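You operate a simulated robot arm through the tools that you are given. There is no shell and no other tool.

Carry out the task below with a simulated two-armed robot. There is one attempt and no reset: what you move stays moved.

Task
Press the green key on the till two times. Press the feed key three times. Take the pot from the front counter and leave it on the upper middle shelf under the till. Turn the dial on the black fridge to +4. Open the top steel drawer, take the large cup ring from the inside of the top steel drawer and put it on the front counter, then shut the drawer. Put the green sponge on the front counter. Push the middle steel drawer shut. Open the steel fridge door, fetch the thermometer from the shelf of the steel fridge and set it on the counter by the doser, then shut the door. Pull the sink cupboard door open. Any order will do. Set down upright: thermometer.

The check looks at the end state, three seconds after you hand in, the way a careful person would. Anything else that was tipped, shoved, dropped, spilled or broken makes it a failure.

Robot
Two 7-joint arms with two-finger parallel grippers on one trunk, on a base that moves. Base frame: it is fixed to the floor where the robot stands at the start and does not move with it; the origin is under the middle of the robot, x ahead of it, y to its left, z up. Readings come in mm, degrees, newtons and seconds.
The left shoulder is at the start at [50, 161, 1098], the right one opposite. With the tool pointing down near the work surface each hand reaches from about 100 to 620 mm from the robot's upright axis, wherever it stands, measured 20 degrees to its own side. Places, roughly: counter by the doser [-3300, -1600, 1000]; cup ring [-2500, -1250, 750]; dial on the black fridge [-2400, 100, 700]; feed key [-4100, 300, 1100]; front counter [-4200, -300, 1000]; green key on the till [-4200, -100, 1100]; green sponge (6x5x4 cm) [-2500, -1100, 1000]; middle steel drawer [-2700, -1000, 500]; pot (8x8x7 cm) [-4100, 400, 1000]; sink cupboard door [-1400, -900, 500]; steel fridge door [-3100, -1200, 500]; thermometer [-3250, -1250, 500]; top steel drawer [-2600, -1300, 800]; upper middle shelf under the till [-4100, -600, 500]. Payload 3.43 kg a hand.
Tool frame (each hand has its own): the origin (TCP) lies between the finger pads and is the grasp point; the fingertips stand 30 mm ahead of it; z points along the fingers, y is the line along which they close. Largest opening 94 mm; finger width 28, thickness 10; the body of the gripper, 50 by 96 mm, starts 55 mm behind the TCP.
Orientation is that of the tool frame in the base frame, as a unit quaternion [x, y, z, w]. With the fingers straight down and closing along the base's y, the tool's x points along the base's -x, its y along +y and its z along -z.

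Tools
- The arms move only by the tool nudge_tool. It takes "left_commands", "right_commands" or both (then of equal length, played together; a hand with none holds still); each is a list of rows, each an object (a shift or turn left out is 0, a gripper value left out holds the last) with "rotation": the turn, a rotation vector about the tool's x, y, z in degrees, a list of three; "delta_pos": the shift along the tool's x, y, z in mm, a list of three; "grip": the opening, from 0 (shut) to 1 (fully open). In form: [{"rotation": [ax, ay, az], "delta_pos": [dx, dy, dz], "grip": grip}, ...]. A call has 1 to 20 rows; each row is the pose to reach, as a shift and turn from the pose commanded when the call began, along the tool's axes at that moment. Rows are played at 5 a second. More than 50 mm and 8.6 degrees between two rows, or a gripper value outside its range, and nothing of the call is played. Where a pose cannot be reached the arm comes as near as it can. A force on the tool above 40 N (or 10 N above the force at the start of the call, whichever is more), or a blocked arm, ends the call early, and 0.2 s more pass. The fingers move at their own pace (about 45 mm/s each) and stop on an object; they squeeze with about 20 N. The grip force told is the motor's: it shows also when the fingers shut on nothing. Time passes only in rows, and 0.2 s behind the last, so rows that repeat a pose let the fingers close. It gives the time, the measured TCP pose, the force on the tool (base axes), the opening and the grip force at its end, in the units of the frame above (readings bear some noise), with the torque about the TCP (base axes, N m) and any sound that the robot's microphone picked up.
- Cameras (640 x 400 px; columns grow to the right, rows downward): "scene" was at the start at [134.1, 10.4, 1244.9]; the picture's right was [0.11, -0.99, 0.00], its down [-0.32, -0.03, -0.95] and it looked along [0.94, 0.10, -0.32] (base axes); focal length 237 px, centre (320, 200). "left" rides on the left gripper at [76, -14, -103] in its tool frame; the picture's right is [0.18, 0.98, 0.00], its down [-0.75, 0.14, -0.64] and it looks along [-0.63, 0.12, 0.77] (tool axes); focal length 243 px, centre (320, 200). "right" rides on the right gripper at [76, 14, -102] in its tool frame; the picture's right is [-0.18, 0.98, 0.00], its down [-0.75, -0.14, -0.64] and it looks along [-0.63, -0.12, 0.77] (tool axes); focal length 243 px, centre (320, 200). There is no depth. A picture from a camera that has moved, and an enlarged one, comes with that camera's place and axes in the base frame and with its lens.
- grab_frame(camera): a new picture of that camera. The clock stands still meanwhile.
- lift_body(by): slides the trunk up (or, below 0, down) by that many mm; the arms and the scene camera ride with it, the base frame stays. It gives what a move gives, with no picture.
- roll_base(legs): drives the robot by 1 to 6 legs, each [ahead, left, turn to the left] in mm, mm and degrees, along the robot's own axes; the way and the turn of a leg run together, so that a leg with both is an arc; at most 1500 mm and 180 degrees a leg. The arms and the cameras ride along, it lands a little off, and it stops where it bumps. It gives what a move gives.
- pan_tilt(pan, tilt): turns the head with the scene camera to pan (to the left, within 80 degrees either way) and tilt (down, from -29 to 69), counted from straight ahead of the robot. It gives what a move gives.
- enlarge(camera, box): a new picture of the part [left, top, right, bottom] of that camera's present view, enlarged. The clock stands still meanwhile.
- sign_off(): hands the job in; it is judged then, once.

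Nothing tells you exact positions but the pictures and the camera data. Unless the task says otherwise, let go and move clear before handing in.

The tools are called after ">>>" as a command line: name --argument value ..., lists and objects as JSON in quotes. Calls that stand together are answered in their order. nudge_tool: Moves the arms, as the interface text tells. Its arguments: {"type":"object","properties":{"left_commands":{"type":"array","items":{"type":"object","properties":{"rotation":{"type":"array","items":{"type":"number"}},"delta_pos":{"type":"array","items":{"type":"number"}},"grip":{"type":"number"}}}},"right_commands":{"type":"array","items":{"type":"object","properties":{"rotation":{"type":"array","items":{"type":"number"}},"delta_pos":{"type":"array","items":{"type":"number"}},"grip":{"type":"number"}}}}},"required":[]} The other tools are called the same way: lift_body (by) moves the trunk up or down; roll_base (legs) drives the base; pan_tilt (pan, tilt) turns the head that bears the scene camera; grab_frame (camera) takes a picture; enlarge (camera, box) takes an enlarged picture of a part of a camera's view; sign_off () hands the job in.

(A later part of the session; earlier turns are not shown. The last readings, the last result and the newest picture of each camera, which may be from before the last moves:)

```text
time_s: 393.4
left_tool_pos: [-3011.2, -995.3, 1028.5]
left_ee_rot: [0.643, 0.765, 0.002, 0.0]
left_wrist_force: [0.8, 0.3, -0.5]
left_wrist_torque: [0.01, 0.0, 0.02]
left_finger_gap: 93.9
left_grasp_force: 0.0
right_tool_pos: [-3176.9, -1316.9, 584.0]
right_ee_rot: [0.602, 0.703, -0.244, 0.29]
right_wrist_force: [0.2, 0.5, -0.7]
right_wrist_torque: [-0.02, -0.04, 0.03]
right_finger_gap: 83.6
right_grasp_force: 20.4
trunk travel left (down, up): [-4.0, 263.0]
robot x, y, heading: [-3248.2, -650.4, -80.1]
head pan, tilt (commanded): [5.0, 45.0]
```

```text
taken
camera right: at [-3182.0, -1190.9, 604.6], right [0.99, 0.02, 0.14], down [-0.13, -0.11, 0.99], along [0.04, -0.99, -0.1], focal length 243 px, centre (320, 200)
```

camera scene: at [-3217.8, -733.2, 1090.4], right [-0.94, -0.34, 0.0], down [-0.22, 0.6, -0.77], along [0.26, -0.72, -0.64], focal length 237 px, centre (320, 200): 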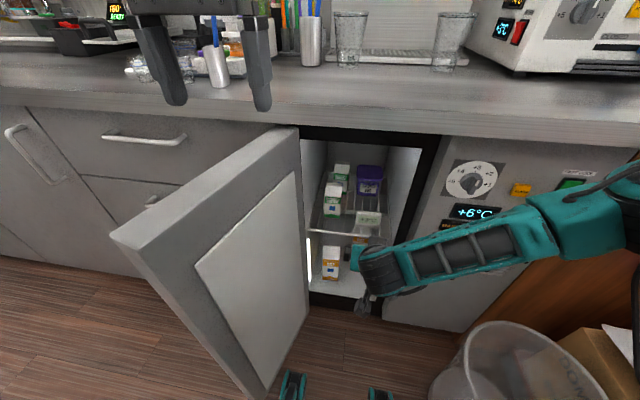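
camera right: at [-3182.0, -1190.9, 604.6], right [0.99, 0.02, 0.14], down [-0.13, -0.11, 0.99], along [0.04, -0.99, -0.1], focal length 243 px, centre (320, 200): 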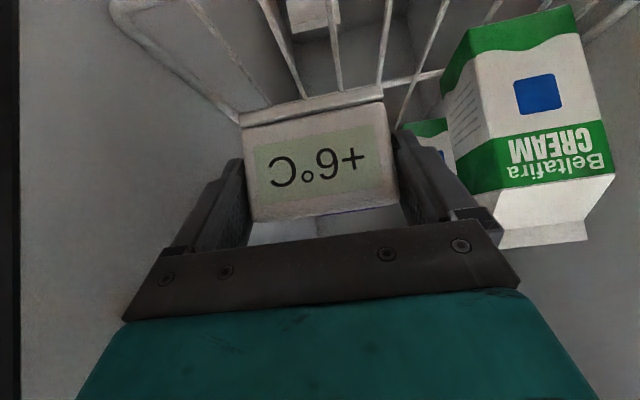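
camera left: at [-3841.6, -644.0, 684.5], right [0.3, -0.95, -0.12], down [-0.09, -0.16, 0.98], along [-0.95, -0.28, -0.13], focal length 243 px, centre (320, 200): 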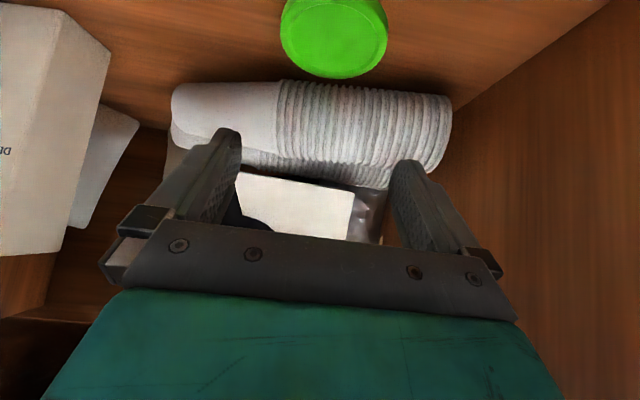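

It's lifted cleanly (reads +6 °C now). Withdraw straight back with the base.

>>> roll_base --legs '[[-220, 0, 0]]'

>>> grab_frame --camera "right"

>>> pan_tilt --pan 0 --tilt 40

>>> grab_frame --camera "scene"

```text
time_s: 395.0
left_tool_pos: [-3050.1, -778.7, 1028.8]
left_ee_rot: [0.643, 0.766, 0.002, 0.0]
left_wrist_force: [0.7, -0.4, 0.3]
left_wrist_torque: [-0.01, 0.03, -0.03]
left_finger_gap: 93.9
left_grasp_force: 0.0
right_tool_pos: [-3214.9, -1101.8, 585.5]
right_ee_rot: [0.602, 0.703, -0.243, 0.29]
right_wrist_force: [1.1, -0.4, -1.5]
right_wrist_torque: [0.02, 0.0, 0.01]
right_finger_gap: 83.6
right_grasp_force: 20.1
trunk travel left (down, up): [-4.0, 263.0]
robot x, y, heading: [-3288.9, -441.0, -80.1]
head pan, tilt (commanded): [5.0, 45.0]
```

```text
taken
camera right: at [-3219.8, -975.5, 604.5], right [0.99, 0.02, 0.14], down [-0.13, -0.11, 0.99], along [0.04, -0.99, -0.1], focal length 243 px, centre (320, 200)
```

right: 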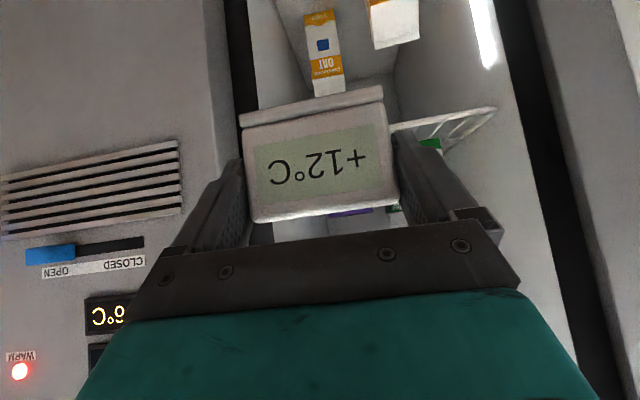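

```text
time_s: 395.7
left_tool_pos: [-3047.8, -780.3, 1028.0]
left_ee_rot: [0.643, 0.766, 0.002, 0.0]
left_wrist_force: [-0.1, -0.7, -0.3]
left_wrist_torque: [-0.01, 0.0, 0.0]
left_finger_gap: 93.8
left_grasp_force: 0.1
right_tool_pos: [-3215.6, -1101.9, 583.9]
right_ee_rot: [0.602, 0.703, -0.244, 0.29]
right_wrist_force: [-0.3, -0.3, 0.0]
right_wrist_torque: [0.03, 0.03, 0.03]
right_finger_gap: 83.4
right_grasp_force: 20.5
trunk travel left (down, up): [-4.0, 263.0]
robot x, y, heading: [-3287.7, -439.8, -79.8]
head pan, tilt (commanded): [0.0, 40.0]
```

```text
taken
camera scene: at [-3263.3, -561.1, 1090.4], right [-0.98, -0.17, 0.0], down [-0.11, 0.63, -0.77], along [0.13, -0.75, -0.64], focal length 237 px, centre (320, 200)
```

scene: 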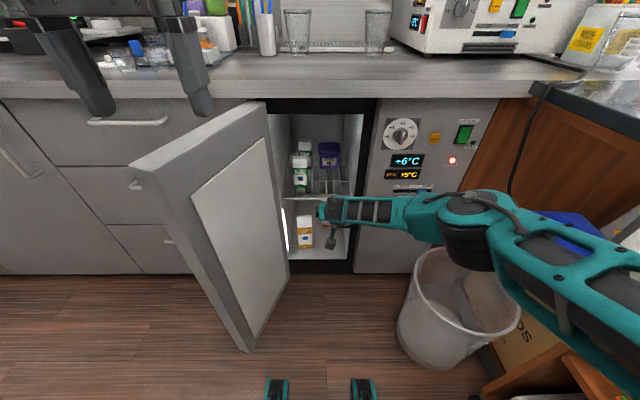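

Next, shut the door with the left hand. First raise and draw in the right hand (holding the thermometer, same pitch) so it stays clear.

>>> nudge_tool --right_commands '[{"delta_pos": [28, 0, -28]}, {"delta_pos": [56, 0, -56]}, {"delta_pos": [60, 0, -100]}, {"delta_pos": [50, 0, -140]}, {"delta_pos": [38, 0, -180]}, {"delta_pos": [20, 0, -220]}, {"delta_pos": [0, 0, -260]}, {"delta_pos": [-20, 0, -300]}, {"delta_pos": [-45, 0, -340]}, {"delta_pos": [-70, 0, -380]}, {"delta_pos": [-95, 0, -420]}, {"delta_pos": [-120, 0, -460]}, {"delta_pos": [-140, 0, -500]}, {"delta_pos": [-148, 0, -530]}, {"delta_pos": [-148, 0, -530]}]'

>>> grab_frame --camera "right"

```text
time_s: 398.9
left_tool_pos: [-3048.8, -779.9, 1029.4]
left_ee_rot: [0.643, 0.766, 0.002, -0.001]
left_wrist_force: [0.0, 0.2, 0.3]
left_wrist_torque: [0.0, -0.01, 0.0]
left_finger_gap: 94.1
left_grasp_force: 0.1
right_tool_pos: [-3262.7, -836.5, 1068.2]
right_ee_rot: [0.602, 0.703, -0.243, 0.29]
right_wrist_force: [0.6, -0.2, -1.6]
right_wrist_torque: [0.02, 0.0, -0.01]
right_finger_gap: 83.7
right_grasp_force: 20.3
trunk travel left (down, up): [-4.0, 263.0]
robot x, y, heading: [-3286.9, -438.2, -80.0]
head pan, tilt (commanded): [0.0, 40.0]
```

```text
taken
camera right: at [-3267.1, -710.0, 1088.8], right [0.99, 0.02, 0.14], down [-0.13, -0.11, 0.99], along [0.04, -0.99, -0.1], focal length 243 px, centre (320, 200)
```

right: 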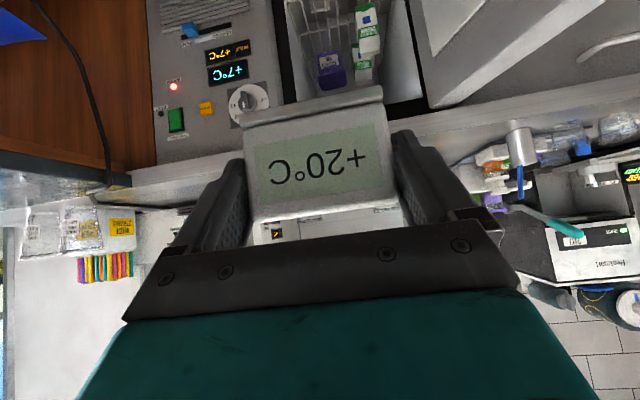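

I'll do it from here: move the left hand over the door's top to its outer side, then lower it (45° pitch, closed).

>>> nudge_tool --left_commands '[{"delta_pos": [0, 35, 0], "grip": 0}, {"delta_pos": [0, 70, 0]}, {"delta_pos": [0, 105, 0]}, {"delta_pos": [0, 140, 0]}, {"delta_pos": [0, 165, 0]}, {"delta_pos": [-10, 165, 30], "rotation": [0, -8, 0]}, {"delta_pos": [-20, 165, 60], "rotation": [0, -16, 0]}, {"delta_pos": [-30, 165, 95], "rotation": [0, -24, 0]}, {"delta_pos": [-40, 165, 130], "rotation": [0, -32, 0]}, {"delta_pos": [-50, 165, 165], "rotation": [0, -40, 0]}, {"delta_pos": [-60, 165, 200], "rotation": [0, -45, 0]}, {"delta_pos": [-70, 165, 230], "rotation": [0, -45, 0]}, {"delta_pos": [-70, 165, 230], "rotation": [0, -45, 0]}]'

>>> pan_tilt --pan 20 --tilt 45

>>> grab_frame --camera "scene"

>>> grab_frame --camera "left"

```text
time_s: 401.7
left_tool_pos: [-2871.7, -818.6, 797.1]
left_ee_rot: [0.595, 0.707, -0.246, 0.292]
left_wrist_force: [-0.1, -0.4, 1.1]
left_wrist_torque: [0.0, 0.0, 0.01]
left_finger_gap: 0.3
left_grasp_force: 20.5
right_tool_pos: [-3263.8, -836.5, 1068.8]
right_ee_rot: [0.603, 0.702, -0.244, 0.289]
right_wrist_force: [0.1, 0.7, 0.1]
right_wrist_torque: [-0.01, -0.05, -0.01]
right_finger_gap: 83.5
right_grasp_force: 19.6
trunk travel left (down, up): [-4.0, 263.0]
robot x, y, heading: [-3288.1, -435.8, -80.1]
head pan, tilt (commanded): [0.0, 40.0]
```

```text
time_s: 402.5
left_tool_pos: [-2873.4, -820.3, 797.8]
left_ee_rot: [0.595, 0.707, -0.245, 0.292]
left_wrist_force: [0.5, 0.8, 0.2]
left_wrist_torque: [0.0, 0.03, -0.01]
left_finger_gap: 0.0
left_grasp_force: 19.9
right_tool_pos: [-3262.1, -836.1, 1068.6]
right_ee_rot: [0.602, 0.703, -0.244, 0.29]
right_wrist_force: [-0.3, 0.3, -0.4]
right_wrist_torque: [0.03, 0.01, 0.0]
right_finger_gap: 83.6
right_grasp_force: 19.6
trunk travel left (down, up): [-4.0, 263.0]
robot x, y, heading: [-3282.8, -438.8, -80.1]
head pan, tilt (commanded): [20.0, 45.0]
```

```text
taken
camera scene: at [-3237.5, -547.8, 1083.2], right [-0.87, -0.5, 0.0], down [-0.35, 0.61, -0.71], along [0.35, -0.61, -0.71], focal length 237 px, centre (320, 200)
```

scene: 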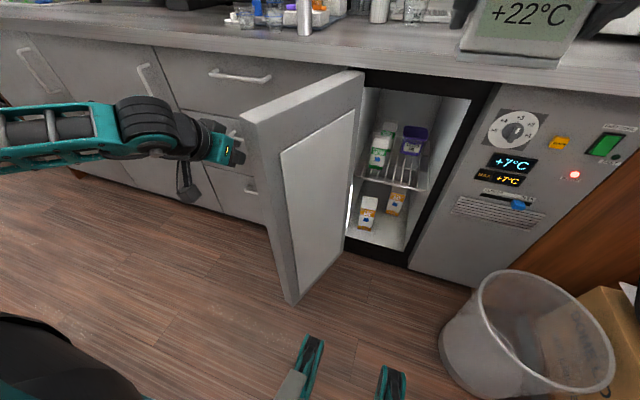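

```text
taken
camera left: at [-2908.5, -697.5, 816.4], right [0.95, 0.3, -0.13], down [0.15, -0.06, 0.99], along [0.29, -0.95, -0.1], focal length 243 px, centre (320, 200)
```

left: 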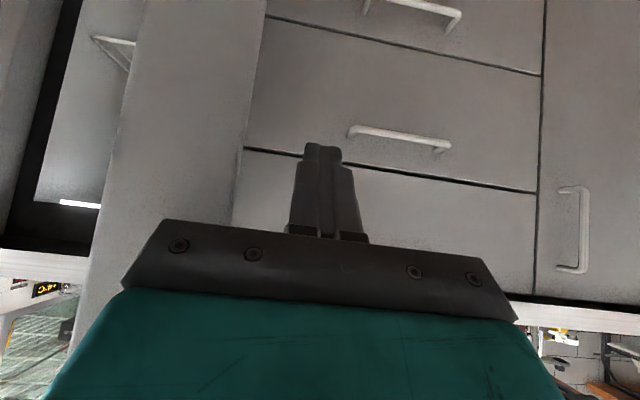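

The hand is on the door's outer side. Push it to the right, gently.

>>> nudge_tool --left_commands '[{"delta_pos": [0, -30, 0]}, {"delta_pos": [0, -55, 0]}, {"delta_pos": [0, -65, 0]}, {"delta_pos": [0, -75, 0]}, {"delta_pos": [0, -85, 0]}, {"delta_pos": [0, -95, 0]}, {"delta_pos": [0, -105, 0]}, {"delta_pos": [0, -115, 0]}, {"delta_pos": [0, -125, 0]}, {"delta_pos": [0, -135, 0]}, {"delta_pos": [0, -145, 0]}, {"delta_pos": [0, -155, 0]}, {"delta_pos": [0, -165, 0]}, {"delta_pos": [0, -175, 0]}, {"delta_pos": [0, -185, 0]}, {"delta_pos": [0, -195, 0]}, {"delta_pos": [0, -205, 0]}, {"delta_pos": [0, -215, 0]}]'

>>> grab_frame --camera "scene"

```text
time_s: 403.2
left_tool_pos: [-2927.8, -822.8, 798.7]
left_ee_rot: [0.596, 0.708, -0.242, 0.291]
left_wrist_force: [0.9, 17.1, 6.6]
left_wrist_torque: [-1.25, 0.18, -0.32]
left_finger_gap: 0.0
left_grasp_force: 20.0
right_tool_pos: [-3261.3, -835.3, 1069.8]
right_ee_rot: [0.601, 0.703, -0.245, 0.291]
right_wrist_force: [-0.3, 0.1, -1.2]
right_wrist_torque: [0.03, -0.01, -0.01]
right_finger_gap: 83.6
right_grasp_force: 19.9
trunk travel left (down, up): [-4.0, 263.0]
robot x, y, heading: [-3285.7, -437.4, -79.9]
head pan, tilt (commanded): [20.0, 45.0]
stopped in row 3 (left hand): the force on the tool passed its limit at 43 N (the readings are from after the stop); the commanded pose is now the measured one
```

```text
taken
camera scene: at [-3237.3, -545.1, 1083.5], right [-0.86, -0.5, 0.0], down [-0.36, 0.61, -0.71], along [0.36, -0.61, -0.71], focal length 237 px, centre (320, 200)
```

scene: 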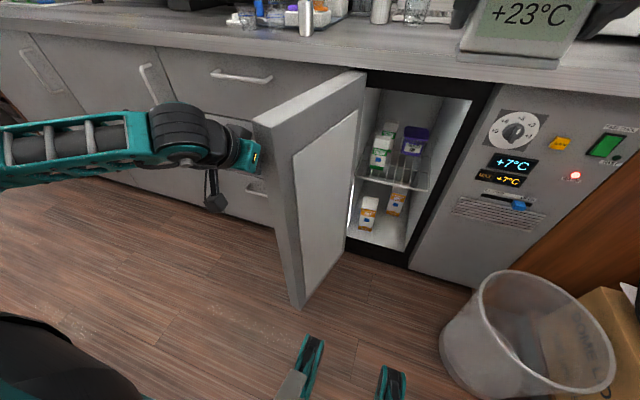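

The arm's force limit tripped at contact (probably on the handle). I'll use the base to sweep right instead.

>>> roll_base --legs '[[0, -100, 0]]'

>>> grab_frame --camera "scene"

```text
time_s: 404.0
left_tool_pos: [-2934.7, -821.6, 798.8]
left_ee_rot: [0.596, 0.708, -0.242, 0.291]
left_wrist_force: [0.9, 12.6, 5.3]
left_wrist_torque: [-0.89, 0.13, -0.22]
left_finger_gap: 0.0
left_grasp_force: 19.5
right_tool_pos: [-3270.5, -835.3, 1068.4]
right_ee_rot: [0.601, 0.704, -0.243, 0.291]
right_wrist_force: [0.2, -0.1, -1.2]
right_wrist_torque: [0.02, -0.01, 0.0]
right_finger_gap: 83.7
right_grasp_force: 20.1
trunk travel left (down, up): [-4.0, 263.0]
robot x, y, heading: [-3295.8, -439.1, -79.4]
head pan, tilt (commanded): [20.0, 45.0]
stopped in leg 1: the force on the tool passed its limit at 45 N (the readings are from after the stop); the commanded pose is now the measured one
```

```text
taken
camera scene: at [-3246.3, -546.4, 1083.3], right [-0.86, -0.51, 0.0], down [-0.36, 0.61, -0.71], along [0.36, -0.61, -0.71], focal length 237 px, centre (320, 200)
```

scene: 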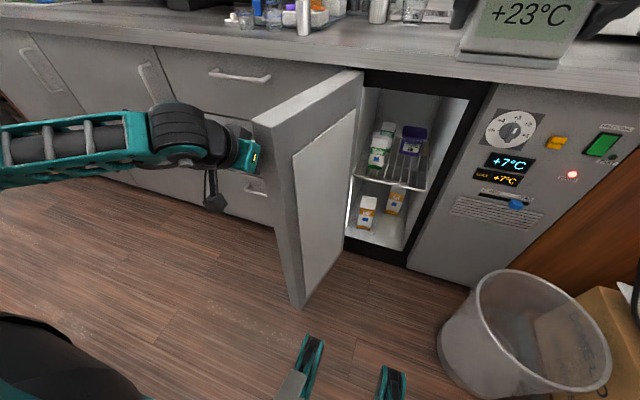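

The fingers are catching the handle. I'll back off left, lower the hand below the handle's height, and push there.

>>> nudge_tool --left_commands '[{"delta_pos": [0, 25, 0]}, {"delta_pos": [14, 45, 14]}, {"delta_pos": [35, 45, 35]}, {"delta_pos": [56, 45, 56]}, {"delta_pos": [78, 45, 78]}, {"delta_pos": [78, 45, 78]}]'

>>> nudge_tool --left_commands '[{"delta_pos": [0, -15, 0]}, {"delta_pos": [0, -30, 0]}, {"delta_pos": [0, -40, 0]}, {"delta_pos": [0, -48, 0]}, {"delta_pos": [0, -56, 0]}, {"delta_pos": [0, -64, 0]}, {"delta_pos": [0, -72, 0]}, {"delta_pos": [0, -80, 0]}, {"delta_pos": [0, -88, 0]}, {"delta_pos": [0, -96, 0]}, {"delta_pos": [0, -104, 0]}, {"delta_pos": [0, -112, 0]}, {"delta_pos": [0, -120, 0]}, {"delta_pos": [0, -128, 0]}, {"delta_pos": [0, -136, 0]}, {"delta_pos": [0, -144, 0]}, {"delta_pos": [0, -152, 0]}, {"delta_pos": [0, -160, 0]}]'

>>> grab_frame --camera "scene"

```text
time_s: 405.4
left_tool_pos: [-2892.7, -814.9, 686.3]
left_ee_rot: [0.596, 0.709, -0.24, 0.291]
left_wrist_force: [0.2, 0.5, -0.3]
left_wrist_torque: [0.03, -0.02, 0.01]
left_finger_gap: 0.0
left_grasp_force: 20.0
right_tool_pos: [-3270.2, -837.2, 1068.5]
right_ee_rot: [0.601, 0.704, -0.244, 0.291]
right_wrist_force: [-0.5, -0.5, -1.6]
right_wrist_torque: [-0.01, 0.03, -0.01]
right_finger_gap: 83.9
right_grasp_force: 19.5
trunk travel left (down, up): [-4.0, 263.0]
robot x, y, heading: [-3295.5, -436.7, -79.6]
head pan, tilt (commanded): [20.0, 45.0]
```

```text
time_s: 406.9
left_tool_pos: [-2955.8, -820.7, 687.9]
left_ee_rot: [0.597, 0.709, -0.24, 0.289]
left_wrist_force: [0.0, 16.6, 9.2]
left_wrist_torque: [-1.12, 0.05, -0.32]
left_finger_gap: 0.0
left_grasp_force: 20.2
right_tool_pos: [-3270.0, -834.9, 1069.4]
right_ee_rot: [0.601, 0.704, -0.243, 0.291]
right_wrist_force: [0.1, -0.5, -1.2]
right_wrist_torque: [0.02, -0.03, -0.01]
right_finger_gap: 83.5
right_grasp_force: 20.2
trunk travel left (down, up): [-4.0, 263.0]
robot x, y, heading: [-3296.3, -436.8, -79.4]
head pan, tilt (commanded): [20.0, 45.0]
stopped in row 7 (left hand): the force on the tool passed its limit at 42 N (the readings are from after the stop); the commanded pose is now the measured one
```

```text
taken
camera scene: at [-3246.5, -545.4, 1083.4], right [-0.86, -0.51, 0.0], down [-0.36, 0.61, -0.71], along [0.36, -0.61, -0.71], focal length 237 px, centre (320, 200)
```

scene: 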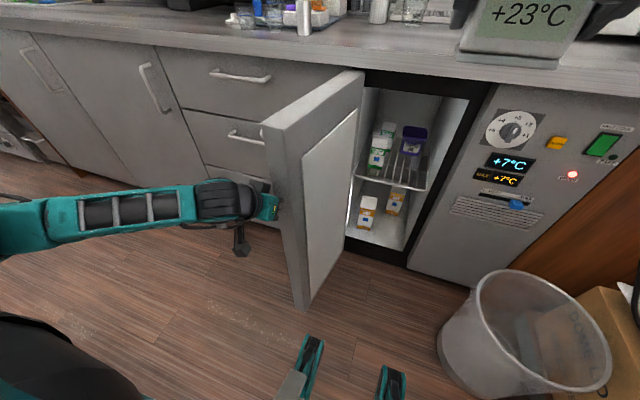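

The gripper's wide body is catching the door's end face. I'll go left, then ~110 mm deeper so the whole hand lies along the outer face, and push from there.

>>> nudge_tool --left_commands '[{"delta_pos": [0, 30, 0]}, {"delta_pos": [0, 65, 0]}, {"delta_pos": [-25, 75, 25]}, {"delta_pos": [-52, 75, 52]}, {"delta_pos": [-80, 75, 80]}, {"delta_pos": [-80, 75, 80]}]'

>>> nudge_tool --left_commands '[{"delta_pos": [0, -12, 0]}, {"delta_pos": [0, -24, 0]}, {"delta_pos": [0, -34, 0]}, {"delta_pos": [0, -42, 0]}, {"delta_pos": [0, -50, 0]}, {"delta_pos": [0, -58, 0]}, {"delta_pos": [0, -66, 0]}, {"delta_pos": [0, -74, 0]}, {"delta_pos": [0, -82, 0]}, {"delta_pos": [0, -90, 0]}, {"delta_pos": [0, -98, 0]}, {"delta_pos": [0, -106, 0]}, {"delta_pos": [0, -114, 0]}, {"delta_pos": [0, -122, 0]}, {"delta_pos": [0, -130, 0]}, {"delta_pos": [0, -138, 0]}, {"delta_pos": [0, -146, 0]}, {"delta_pos": [0, -154, 0]}, {"delta_pos": [0, -162, 0]}]'

>>> grab_frame --camera "scene"

```text
time_s: 408.3
left_tool_pos: [-2861.9, -921.8, 687.6]
left_ee_rot: [0.598, 0.709, -0.24, 0.288]
left_wrist_force: [1.1, -0.5, -0.5]
left_wrist_torque: [0.01, -0.03, -0.02]
left_finger_gap: 0.0
left_grasp_force: 19.7
right_tool_pos: [-3269.5, -837.3, 1068.0]
right_ee_rot: [0.6, 0.705, -0.243, 0.29]
right_wrist_force: [0.8, 0.1, -0.8]
right_wrist_torque: [-0.03, 0.0, -0.01]
right_finger_gap: 83.3
right_grasp_force: 20.2
trunk travel left (down, up): [-4.0, 263.0]
robot x, y, heading: [-3297.2, -435.8, -79.7]
head pan, tilt (commanded): [20.0, 45.0]
```

```text
time_s: 412.3
left_tool_pos: [-3023.2, -949.8, 684.1]
left_ee_rot: [0.597, 0.709, -0.238, 0.289]
left_wrist_force: [-0.8, 0.5, 0.3]
left_wrist_torque: [0.05, -0.01, -0.01]
left_finger_gap: 0.0
left_grasp_force: 19.4
right_tool_pos: [-3269.5, -836.4, 1068.5]
right_ee_rot: [0.6, 0.705, -0.243, 0.29]
right_wrist_force: [0.0, -0.4, -0.5]
right_wrist_torque: [-0.02, -0.05, -0.03]
right_finger_gap: 83.8
right_grasp_force: 19.3
trunk travel left (down, up): [-4.0, 263.0]
robot x, y, heading: [-3293.0, -437.9, -79.5]
head pan, tilt (commanded): [20.0, 45.0]
```

```text
taken
camera scene: at [-3246.2, -547.3, 1083.1], right [-0.86, -0.51, 0.0], down [-0.36, 0.61, -0.71], along [0.36, -0.61, -0.71], focal length 237 px, centre (320, 200)
```

scene: 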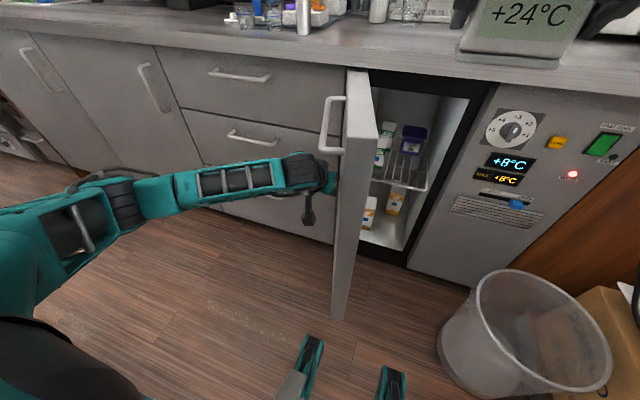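

Now it swings. Keep pushing.

>>> nudge_tool --left_commands '[{"delta_pos": [0, -10, 0]}, {"delta_pos": [0, -20, 0]}, {"delta_pos": [0, -30, 0]}, {"delta_pos": [0, -40, 0]}, {"delta_pos": [0, -50, 0]}, {"delta_pos": [0, -60, 0]}, {"delta_pos": [0, -70, 0]}, {"delta_pos": [0, -80, 0]}, {"delta_pos": [0, -90, 0]}, {"delta_pos": [0, -100, 0]}, {"delta_pos": [0, -110, 0]}, {"delta_pos": [0, -120, 0]}, {"delta_pos": [0, -130, 0]}, {"delta_pos": [0, -140, 0]}, {"delta_pos": [0, -150, 0]}, {"delta_pos": [0, -160, 0]}]'

>>> grab_frame --camera "scene"

```text
time_s: 415.7
left_tool_pos: [-3180.6, -976.4, 682.6]
left_ee_rot: [0.597, 0.709, -0.239, 0.288]
left_wrist_force: [-0.1, 0.4, -0.4]
left_wrist_torque: [0.0, -0.01, 0.0]
left_finger_gap: 0.1
left_grasp_force: 19.8
right_tool_pos: [-3269.7, -837.2, 1068.2]
right_ee_rot: [0.601, 0.704, -0.243, 0.29]
right_wrist_force: [-0.4, -0.3, 0.6]
right_wrist_torque: [-0.01, 0.0, 0.0]
right_finger_gap: 83.8
right_grasp_force: 20.1
trunk travel left (down, up): [-4.0, 263.0]
robot x, y, heading: [-3296.6, -438.2, -79.7]
head pan, tilt (commanded): [20.0, 45.0]
```

```text
taken
camera scene: at [-3246.2, -547.3, 1083.2], right [-0.86, -0.51, 0.0], down [-0.36, 0.61, -0.71], along [0.36, -0.61, -0.71], focal length 237 px, centre (320, 200)
```

scene: 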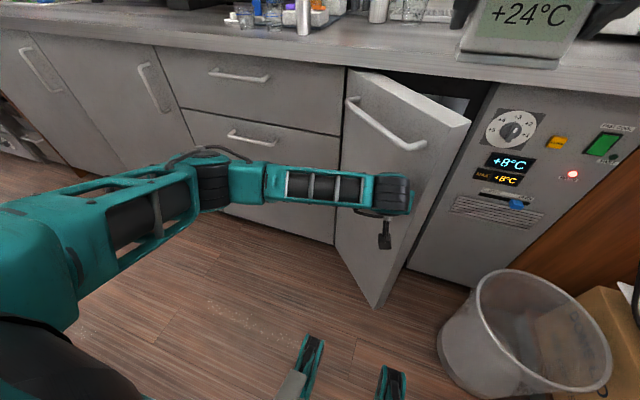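

Door at ~45°. Now push forward and right to close it.

>>> nudge_tool --left_commands '[{"delta_pos": [-7, -5, 7]}, {"delta_pos": [-14, -10, 14]}, {"delta_pos": [-21, -15, 21]}, {"delta_pos": [-28, -20, 28]}, {"delta_pos": [-35, -25, 35]}, {"delta_pos": [-42, -30, 42]}, {"delta_pos": [-49, -35, 49]}, {"delta_pos": [-56, -40, 56]}, {"delta_pos": [-63, -45, 63]}, {"delta_pos": [-70, -50, 70]}, {"delta_pos": [-77, -50, 77]}, {"delta_pos": [-84, -50, 84]}, {"delta_pos": [-91, -50, 91]}, {"delta_pos": [-98, -50, 98]}, {"delta_pos": [-104, -50, 104]}]'

>>> grab_frame --camera "scene"

```text
time_s: 418.9
left_tool_pos: [-3204.5, -1130.6, 678.1]
left_ee_rot: [0.597, 0.709, -0.239, 0.29]
left_wrist_force: [0.3, 0.0, -0.5]
left_wrist_torque: [0.01, 0.03, -0.02]
left_finger_gap: 0.1
left_grasp_force: 20.4
right_tool_pos: [-3269.7, -836.7, 1068.0]
right_ee_rot: [0.6, 0.705, -0.243, 0.29]
right_wrist_force: [-0.7, -0.5, -1.0]
right_wrist_torque: [-0.01, -0.01, -0.01]
right_finger_gap: 83.5
right_grasp_force: 19.6
trunk travel left (down, up): [-4.0, 263.0]
robot x, y, heading: [-3295.4, -439.1, -79.6]
head pan, tilt (commanded): [20.0, 45.0]
```

```text
taken
camera scene: at [-3246.1, -547.2, 1083.2], right [-0.86, -0.51, 0.0], down [-0.36, 0.61, -0.71], along [0.36, -0.61, -0.71], focal length 237 px, centre (320, 200)
```

scene: 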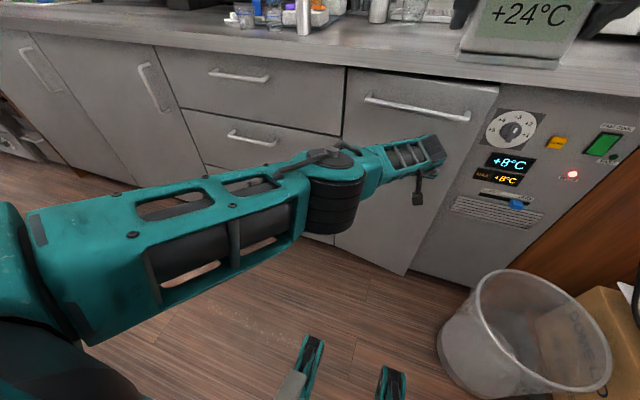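

Nearly shut. Push the last bit until it stops.

>>> nudge_tool --left_commands '[{"delta_pos": [-5, -3, 5]}, {"delta_pos": [-10, -6, 10]}, {"delta_pos": [-15, -9, 15]}, {"delta_pos": [-20, -12, 20]}, {"delta_pos": [-25, -15, 25]}, {"delta_pos": [-30, -15, 30]}, {"delta_pos": [-35, -15, 35]}, {"delta_pos": [-40, -15, 40]}]'

>>> grab_frame --camera "scene"

>>> enlarge --camera "scene" --box '[330, 50, 530, 290]'

```text
time_s: 420.7
left_tool_pos: [-3204.9, -1129.6, 679.4]
left_ee_rot: [0.598, 0.709, -0.24, 0.289]
left_wrist_force: [-0.1, -0.7, 0.4]
left_wrist_torque: [0.03, 0.02, -0.01]
left_finger_gap: 0.0
left_grasp_force: 19.7
left hand out of reach, approached as far as the arm can: row 1, 2, 3, 4, 5, 6, 7, 8
right_tool_pos: [-3269.8, -836.9, 1068.0]
right_ee_rot: [0.601, 0.704, -0.243, 0.29]
right_wrist_force: [0.4, 0.2, -0.7]
right_wrist_torque: [0.04, -0.03, 0.01]
right_finger_gap: 83.7
right_grasp_force: 19.6
trunk travel left (down, up): [-4.0, 263.0]
robot x, y, heading: [-3296.5, -437.6, -79.7]
head pan, tilt (commanded): [20.0, 45.0]
```

```text
taken
camera scene: at [-3246.1, -547.3, 1083.1], right [-0.86, -0.51, 0.0], down [-0.36, 0.61, -0.71], along [0.36, -0.61, -0.71], focal length 237 px, centre (320, 200)
```

scene: 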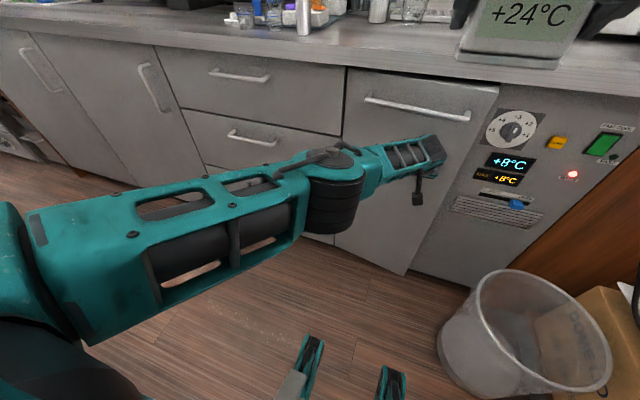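

```text
1.67 times, centred on (430, 170) of scene
camera zoom: at [-3246.1, -547.3, 1083.1], right [-0.86, -0.51, 0.0], down [-0.36, 0.61, -0.71], along [0.36, -0.61, -0.71], focal length 395 px, centre (137, 250)
```

zoom: 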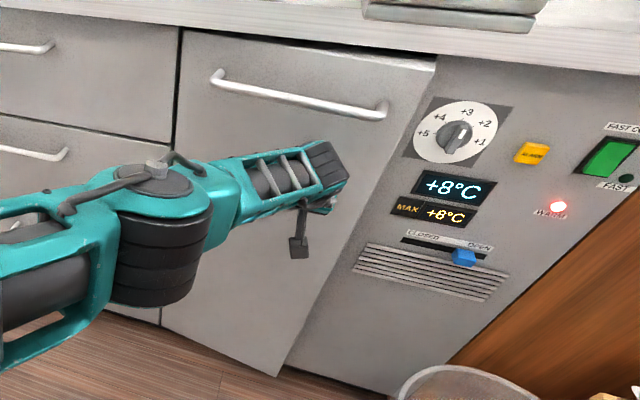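

The arm is at its reach; nudge the base ahead to press the door home.

>>> roll_base --legs '[[45, 0, 0]]'

>>> enlarge --camera "scene" --box '[330, 50, 530, 290]'

```text
time_s: 421.7
left_tool_pos: [-3198.2, -1166.8, 677.2]
left_ee_rot: [0.597, 0.713, -0.233, 0.284]
left_wrist_force: [0.2, 2.7, 1.0]
left_wrist_torque: [0.05, 0.01, 0.01]
left_finger_gap: 0.1
left_grasp_force: 19.4
right_tool_pos: [-3262.5, -877.9, 1067.7]
right_ee_rot: [0.601, 0.705, -0.242, 0.29]
right_wrist_force: [0.1, -0.5, -0.2]
right_wrist_torque: [-0.03, -0.02, -0.01]
right_finger_gap: 83.5
right_grasp_force: 20.0
trunk travel left (down, up): [-4.0, 263.0]
robot x, y, heading: [-3286.5, -478.3, -79.7]
head pan, tilt (commanded): [20.0, 45.0]
stopped in leg 1: the force on the tool passed its limit at 132 N (the readings are from after the stop); the commanded pose is now the measured one
```

```text
1.67 times, centred on (430, 170) of scene
camera zoom: at [-3238.6, -587.1, 1083.1], right [-0.86, -0.51, 0.0], down [-0.36, 0.61, -0.71], along [0.36, -0.61, -0.71], focal length 395 px, centre (137, 250)
```

zoom: 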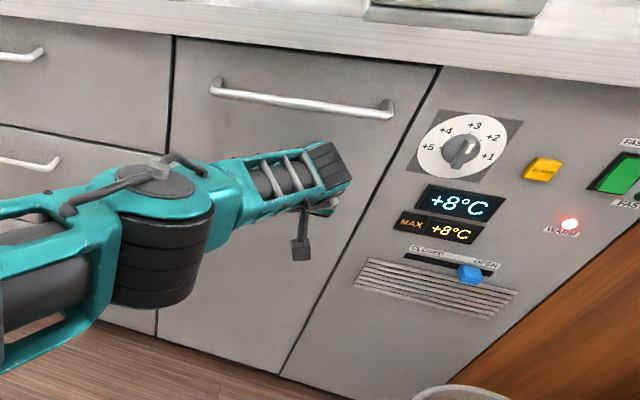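

The fridge door is shut flush. Now back off, stow the left hand, and look at the counter around the doser for a spot.

>>> roll_base --legs '[[-150, 0, 0]]'

>>> nudge_tool --left_commands '[{"delta_pos": [25, 10, -30]}, {"delta_pos": [50, 20, -62]}, {"delta_pos": [75, 30, -95]}, {"delta_pos": [85, 45, -130]}, {"delta_pos": [75, 60, -165], "rotation": [0, 6, 0]}, {"delta_pos": [60, 75, -200], "rotation": [0, 12, 0]}, {"delta_pos": [40, 90, -235], "rotation": [0, 18, 0]}, {"delta_pos": [20, 105, -270], "rotation": [0, 24, 0]}, {"delta_pos": [0, 120, -305], "rotation": [0, 30, 0]}, {"delta_pos": [-20, 135, -340], "rotation": [0, 36, 0]}, {"delta_pos": [-40, 150, -375], "rotation": [0, 42, 0]}, {"delta_pos": [-60, 160, -410], "rotation": [0, 45, 0]}, {"delta_pos": [-80, 165, -440], "rotation": [0, 45, 0], "grip": 1}, {"delta_pos": [-80, 165, -440], "rotation": [0, 45, 0]}]'

>>> lift_body --by 150

>>> pan_tilt --pan -5 --tilt 30

>>> grab_frame --camera "scene"

>>> grab_frame --camera "right"

```text
time_s: 423.0
left_tool_pos: [-3224.1, -1023.8, 677.9]
left_ee_rot: [0.596, 0.713, -0.233, 0.286]
left_wrist_force: [0.1, 0.0, 0.5]
left_wrist_torque: [0.02, 0.0, -0.02]
left_finger_gap: 0.0
left_grasp_force: 19.8
right_tool_pos: [-3287.9, -734.3, 1067.8]
right_ee_rot: [0.6, 0.705, -0.242, 0.29]
right_wrist_force: [0.1, 0.3, -1.1]
right_wrist_torque: [0.0, 0.01, -0.03]
right_finger_gap: 83.6
right_grasp_force: 20.2
trunk travel left (down, up): [-4.0, 263.0]
robot x, y, heading: [-3313.7, -334.2, -79.4]
head pan, tilt (commanded): [20.0, 45.0]
```

```text
time_s: 426.0
left_tool_pos: [-3106.6, -756.0, 1050.6]
left_ee_rot: [0.64, 0.768, 0.011, -0.01]
left_wrist_force: [-0.5, 0.8, 0.0]
left_wrist_torque: [-0.01, -0.01, 0.05]
left_finger_gap: 50.5
left_grasp_force: 0.0
right_tool_pos: [-3286.7, -734.9, 1068.7]
right_ee_rot: [0.601, 0.704, -0.243, 0.289]
right_wrist_force: [-0.5, 0.6, -0.6]
right_wrist_torque: [-0.02, -0.04, -0.03]
right_finger_gap: 83.7
right_grasp_force: 19.8
trunk travel left (down, up): [-4.0, 263.0]
robot x, y, heading: [-3317.8, -335.1, -79.5]
head pan, tilt (commanded): [20.0, 45.0]
```

```text
time_s: 427.8
left_tool_pos: [-3105.7, -756.7, 1201.3]
left_ee_rot: [0.641, 0.768, 0.013, -0.01]
left_wrist_force: [-0.3, -0.2, 0.0]
left_wrist_torque: [0.03, 0.05, -0.03]
left_finger_gap: 94.1
left_grasp_force: 0.1
right_tool_pos: [-3287.9, -734.8, 1217.7]
right_ee_rot: [0.601, 0.705, -0.242, 0.289]
right_wrist_force: [0.0, -0.3, -1.5]
right_wrist_torque: [-0.01, 0.0, -0.01]
right_finger_gap: 83.7
right_grasp_force: 19.9
trunk travel left (down, up): [-154.0, 113.0]
robot x, y, heading: [-3317.2, -335.9, -79.5]
head pan, tilt (commanded): [20.0, 45.0]
```

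```text
time_s: 428.7
left_tool_pos: [-3105.9, -755.7, 1201.2]
left_ee_rot: [0.64, 0.768, 0.013, -0.009]
left_wrist_force: [0.2, 0.1, -0.7]
left_wrist_torque: [0.01, -0.02, -0.04]
left_finger_gap: 94.2
left_grasp_force: 0.1
right_tool_pos: [-3287.5, -734.7, 1216.7]
right_ee_rot: [0.601, 0.704, -0.243, 0.29]
right_wrist_force: [-0.3, -0.8, -0.3]
right_wrist_torque: [-0.01, 0.02, 0.02]
right_finger_gap: 83.7
right_grasp_force: 20.1
trunk travel left (down, up): [-154.0, 113.0]
robot x, y, heading: [-3315.4, -338.5, -79.5]
head pan, tilt (commanded): [-5.0, 30.0]
```

```text
taken
camera scene: at [-3297.5, -463.8, 1255.7], right [-1.0, -0.1, 0.0], down [-0.05, 0.5, -0.87], along [0.08, -0.86, -0.5], focal length 237 px, centre (320, 200)
```

scene: 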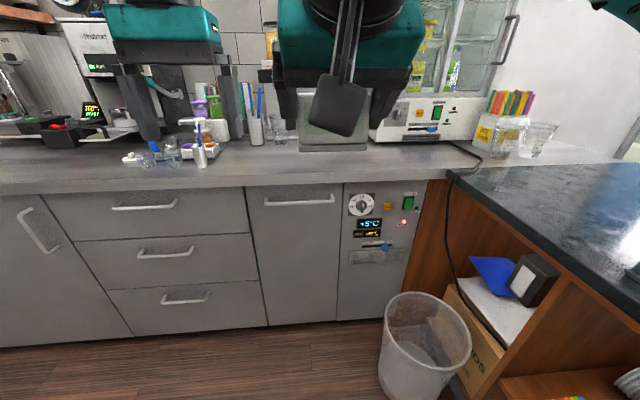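

```text
taken
camera right: at [-3293.1, -607.5, 1237.5], right [0.99, 0.03, 0.13], down [-0.13, -0.11, 0.98], along [0.04, -0.99, -0.11], focal length 243 px, centre (320, 200)
```

right: 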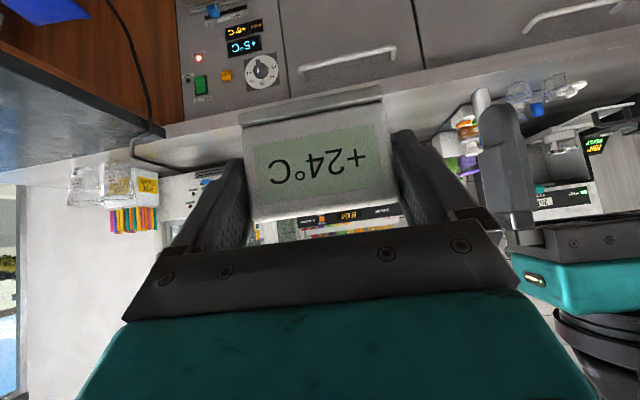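

The fridge is cooling again. I'll approach the counter with the thermometer held high, then look at the space in front of the doser.

>>> roll_base --legs '[[380, 0, -0.5]]'

>>> pan_tilt --pan -5 --tilt 35

>>> grab_frame --camera "scene"

>>> grab_frame --camera "left"

>>> grab_frame --camera "right"

```text
time_s: 431.1
left_tool_pos: [-3038.9, -1133.7, 1201.1]
left_ee_rot: [0.64, 0.768, 0.012, -0.01]
left_wrist_force: [-0.3, -0.1, 0.0]
left_wrist_torque: [0.04, 0.0, -0.03]
left_finger_gap: 94.3
left_grasp_force: 0.1
right_tool_pos: [-3219.0, -1110.4, 1217.6]
right_ee_rot: [0.601, 0.705, -0.242, 0.289]
right_wrist_force: [-0.5, -0.1, -0.3]
right_wrist_torque: [0.04, 0.0, -0.04]
right_finger_gap: 83.4
right_grasp_force: 19.9
trunk travel left (down, up): [-154.0, 113.0]
robot x, y, heading: [-3247.6, -713.2, -79.1]
head pan, tilt (commanded): [-5.0, 30.0]
```

```text
time_s: 431.8
left_tool_pos: [-3036.7, -1132.8, 1201.5]
left_ee_rot: [0.64, 0.768, 0.013, -0.01]
left_wrist_force: [0.5, -0.7, -0.4]
left_wrist_torque: [-0.03, 0.02, -0.01]
left_finger_gap: 94.0
left_grasp_force: 0.1
right_tool_pos: [-3218.6, -1110.7, 1217.8]
right_ee_rot: [0.601, 0.705, -0.242, 0.29]
right_wrist_force: [0.6, 0.4, -0.1]
right_wrist_torque: [0.01, 0.01, 0.04]
right_finger_gap: 83.6
right_grasp_force: 20.5
trunk travel left (down, up): [-154.0, 113.0]
robot x, y, heading: [-3247.1, -709.3, -79.2]
head pan, tilt (commanded): [-5.0, 35.0]
```

```text
taken
camera scene: at [-3228.4, -837.6, 1248.0], right [-1.0, -0.1, 0.0], down [-0.05, 0.57, -0.82], along [0.08, -0.82, -0.57], focal length 237 px, centre (320, 200)
```

scene: 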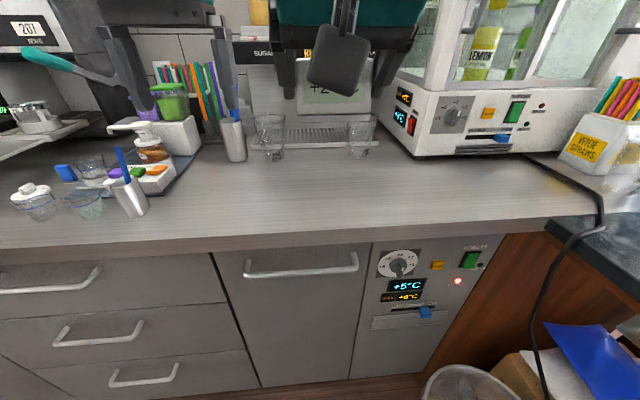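

```text
taken
camera left: at [-3065.2, -1063.7, 1306.2], right [0.93, 0.36, 0.01], down [0.27, -0.74, 0.62], along [0.23, -0.58, -0.78], focal length 243 px, centre (320, 200)
```

left: 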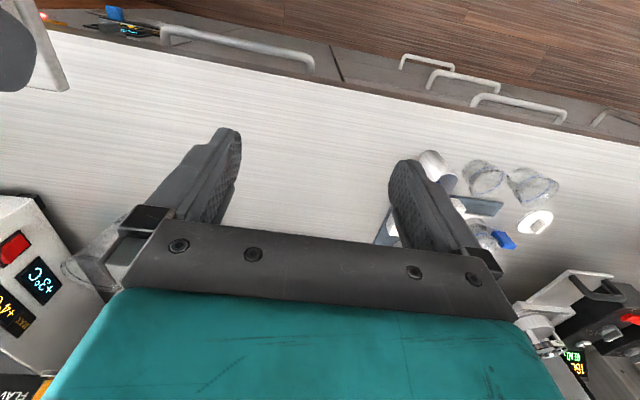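

```text
taken
camera right: at [-3223.8, -983.7, 1237.6], right [0.99, 0.03, 0.13], down [-0.13, -0.11, 0.98], along [0.04, -0.99, -0.11], focal length 243 px, centre (320, 200)
```

right: 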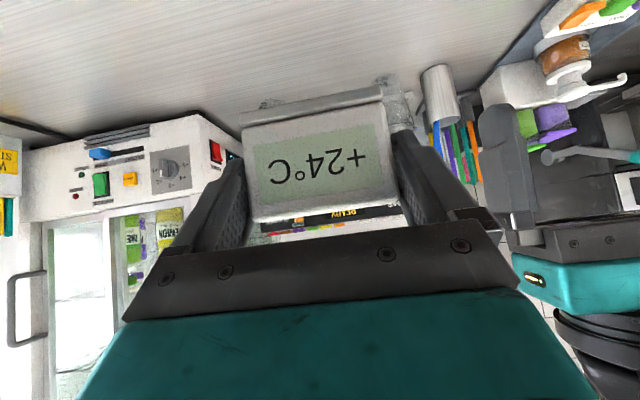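

The counter in front of the doser's drip tray is free. I'll bring the thermometer forward and down over that spot.

>>> nudge_tool --right_commands '[{"delta_pos": [-4.2, -1, 45.9]}, {"delta_pos": [-8.4, -2, 91.8]}, {"delta_pos": [-12.5, -3, 137.7]}, {"delta_pos": [-16.7, -4, 183.6]}, {"delta_pos": [-20.9, -5, 229.5]}, {"delta_pos": [-28.6, -6, 271.9]}, {"delta_pos": [-48.2, -7, 309]}, {"delta_pos": [-80.5, -7.4, 340.4]}, {"delta_pos": [-112.7, -7.4, 371.8]}, {"delta_pos": [-112.7, -7.4, 371.8]}]'

>>> grab_frame --camera "scene"

>>> grab_frame --camera "right"

```text
time_s: 433.9
left_tool_pos: [-3038.7, -1132.6, 1201.2]
left_ee_rot: [0.641, 0.767, 0.013, -0.009]
left_wrist_force: [0.1, -0.5, 0.0]
left_wrist_torque: [-0.01, 0.02, -0.04]
left_finger_gap: 94.1
left_grasp_force: 0.1
right_tool_pos: [-3167.9, -1448.1, 1033.0]
right_ee_rot: [0.6, 0.705, -0.243, 0.29]
right_wrist_force: [-0.2, -1.5, -0.8]
right_wrist_torque: [0.03, -0.03, 0.0]
right_finger_gap: 83.5
right_grasp_force: 20.0
trunk travel left (down, up): [-154.0, 113.0]
robot x, y, heading: [-3248.9, -710.9, -79.5]
head pan, tilt (commanded): [-5.0, 35.0]
```

```text
taken
camera scene: at [-3228.7, -837.6, 1248.0], right [-1.0, -0.09, 0.0], down [-0.05, 0.57, -0.82], along [0.08, -0.82, -0.57], focal length 237 px, centre (320, 200)
```

scene: 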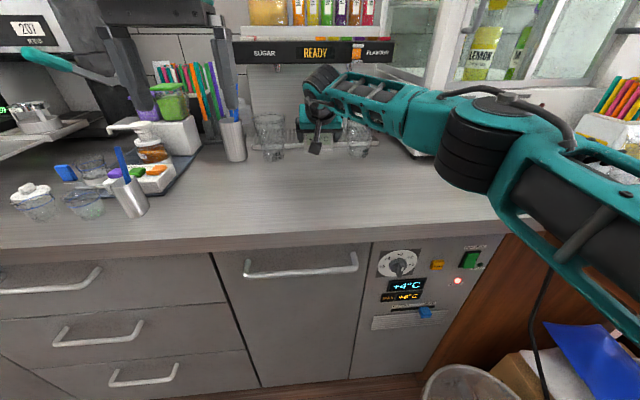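

```text
taken
camera right: at [-3173.3, -1321.8, 1052.9], right [0.99, 0.03, 0.14], down [-0.13, -0.11, 0.98], along [0.04, -0.99, -0.11], focal length 243 px, centre (320, 200)
```

right: 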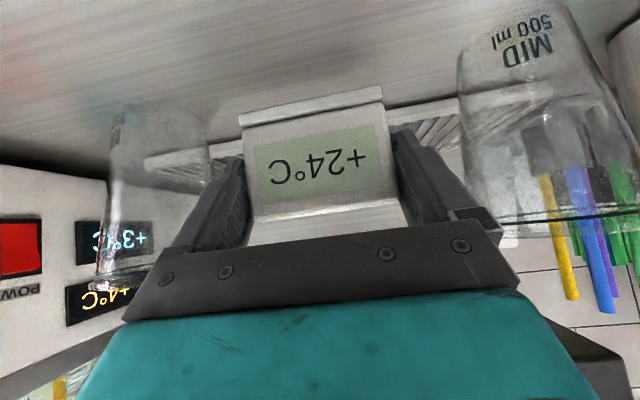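

Glasses stand on either side, so I'll shift 15 mm left and 15 mm back for clearance, then lower carefully.

>>> nudge_tool --right_commands '[{"delta_pos": [5, 8, -5]}, {"delta_pos": [10.8, 15, -10.5]}, {"delta_pos": [21, 15, 0]}, {"delta_pos": [31.7, 15, 11]}, {"delta_pos": [31.7, 15, 11]}]'

>>> nudge_tool --right_commands '[{"delta_pos": [2.1, 0, 2.1]}, {"delta_pos": [2.1, 0, 2.1]}]'

>>> nudge_tool --right_commands '[{"delta_pos": [2.1, 0, 2.1]}, {"delta_pos": [2.1, 0, 2.1]}]'

>>> enlarge --camera "scene" --box '[240, 60, 420, 180]'

```text
time_s: 435.1
left_tool_pos: [-3038.2, -1132.1, 1201.9]
left_ee_rot: [0.64, 0.768, 0.013, -0.01]
left_wrist_force: [-0.3, 0.5, 0.2]
left_wrist_torque: [0.0, 0.0, 0.02]
left_finger_gap: 94.2
left_grasp_force: 0.1
right_tool_pos: [-3157.1, -1430.7, 1003.1]
right_ee_rot: [0.601, 0.704, -0.243, 0.29]
right_wrist_force: [0.1, 0.4, -1.0]
right_wrist_torque: [0.01, 0.03, -0.01]
right_finger_gap: 83.8
right_grasp_force: 19.6
trunk travel left (down, up): [-154.0, 113.0]
robot x, y, heading: [-3241.9, -711.6, -79.8]
head pan, tilt (commanded): [-5.0, 35.0]
```

```text
time_s: 435.8
left_tool_pos: [-3037.8, -1132.0, 1201.0]
left_ee_rot: [0.64, 0.768, 0.013, -0.01]
left_wrist_force: [-0.1, 0.7, -0.3]
left_wrist_torque: [0.0, 0.02, 0.0]
left_finger_gap: 93.9
left_grasp_force: 0.0
right_tool_pos: [-3158.2, -1430.7, 998.4]
right_ee_rot: [0.601, 0.704, -0.243, 0.289]
right_wrist_force: [0.2, -0.6, 0.0]
right_wrist_torque: [0.01, 0.0, -0.01]
right_finger_gap: 83.6
right_grasp_force: 19.8
trunk travel left (down, up): [-154.0, 113.0]
robot x, y, heading: [-3246.8, -713.4, -79.5]
head pan, tilt (commanded): [-5.0, 35.0]
```

```text
time_s: 436.4
left_tool_pos: [-3037.2, -1131.6, 1202.6]
left_ee_rot: [0.641, 0.768, 0.011, -0.009]
left_wrist_force: [1.0, -0.1, 0.4]
left_wrist_torque: [-0.01, 0.06, -0.02]
left_finger_gap: 93.9
left_grasp_force: 0.1
right_tool_pos: [-3157.8, -1430.7, 998.3]
right_ee_rot: [0.601, 0.703, -0.244, 0.291]
right_wrist_force: [-0.4, -0.6, 11.7]
right_wrist_torque: [-0.19, -0.25, -0.02]
right_finger_gap: 83.6
right_grasp_force: 20.1
trunk travel left (down, up): [-154.0, 113.0]
robot x, y, heading: [-3245.0, -710.7, -79.4]
head pan, tilt (commanded): [-5.0, 35.0]
```

```text
3.33 times, centred on (330, 120) of scene
camera zoom: at [-3228.6, -836.4, 1248.3], right [-1.0, -0.1, 0.0], down [-0.05, 0.57, -0.82], along [0.08, -0.82, -0.57], focal length 790 px, centre (287, 467)
```

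zoom: 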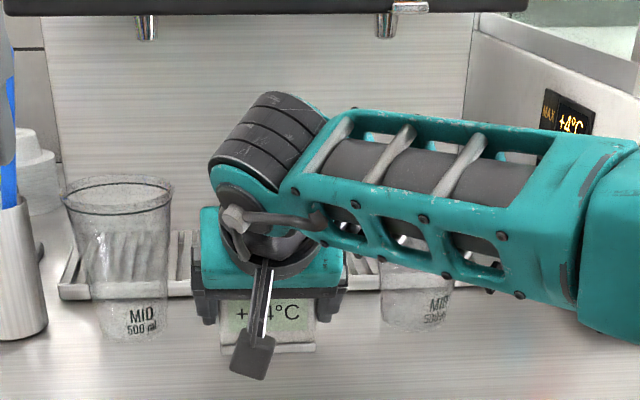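

The thermometer is resting on the counter (contact force). Release and back out along the hand's axis.

>>> nudge_tool --right_commands '[{"delta_pos": [-0.7, 0, -0.7], "grip": 0.92}, {"delta_pos": [-0.7, 0, -0.7], "grip": 1}, {"delta_pos": [-0.7, 0, -0.7], "grip": 1}, {"delta_pos": [-0.7, 0, -0.7], "grip": 1}, {"delta_pos": [-0.7, 0, -15]}, {"delta_pos": [-0.7, 0, -40]}, {"delta_pos": [-0.7, 0, -80]}, {"delta_pos": [-0.7, 0, -120]}, {"delta_pos": [-10, 0, -165]}, {"delta_pos": [-10, 0, -165]}]'

>>> grab_frame --camera "right"

>>> enlarge --camera "scene" --box '[240, 60, 420, 180]'

```text
time_s: 438.6
left_tool_pos: [-3038.3, -1132.1, 1201.6]
left_ee_rot: [0.64, 0.768, 0.013, -0.01]
left_wrist_force: [0.9, 0.1, -0.1]
left_wrist_torque: [0.01, 0.01, -0.01]
left_finger_gap: 94.4
left_grasp_force: 0.1
right_tool_pos: [-3174.7, -1325.4, 1118.1]
right_ee_rot: [0.601, 0.704, -0.243, 0.29]
right_wrist_force: [-0.2, 0.4, 0.5]
right_wrist_torque: [-0.01, 0.03, -0.03]
right_finger_gap: 93.9
right_grasp_force: 0.1
trunk travel left (down, up): [-154.0, 113.0]
robot x, y, heading: [-3243.0, -711.6, -79.4]
head pan, tilt (commanded): [-5.0, 35.0]
```

```text
taken
camera right: at [-3180.5, -1198.1, 1138.5], right [0.99, 0.03, 0.13], down [-0.13, -0.11, 0.98], along [0.04, -0.99, -0.11], focal length 243 px, centre (320, 200)
```

right: 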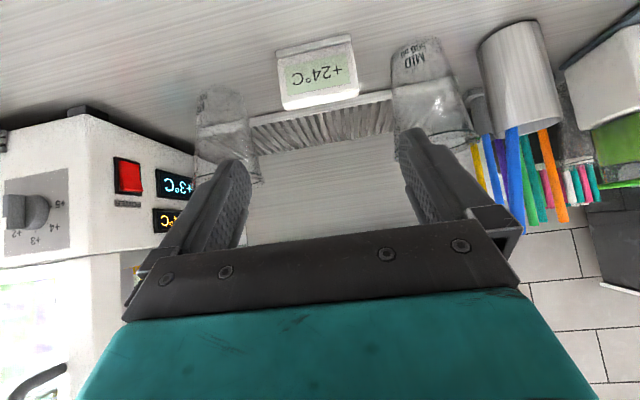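

```text
3.33 times, centred on (330, 120) of scene
camera zoom: at [-3228.3, -837.8, 1247.9], right [-1.0, -0.1, 0.0], down [-0.05, 0.57, -0.82], along [0.08, -0.82, -0.57], focal length 790 px, centre (287, 467)
```

zoom: 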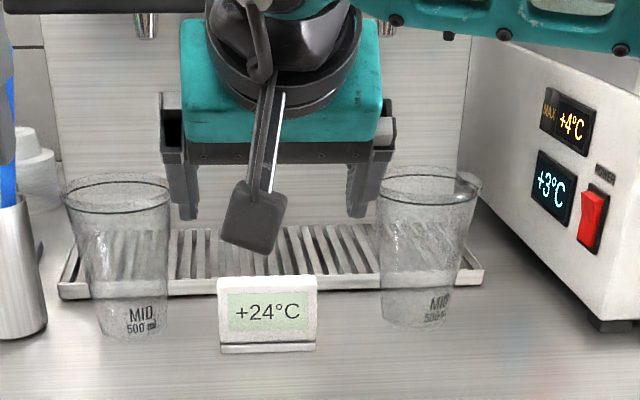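

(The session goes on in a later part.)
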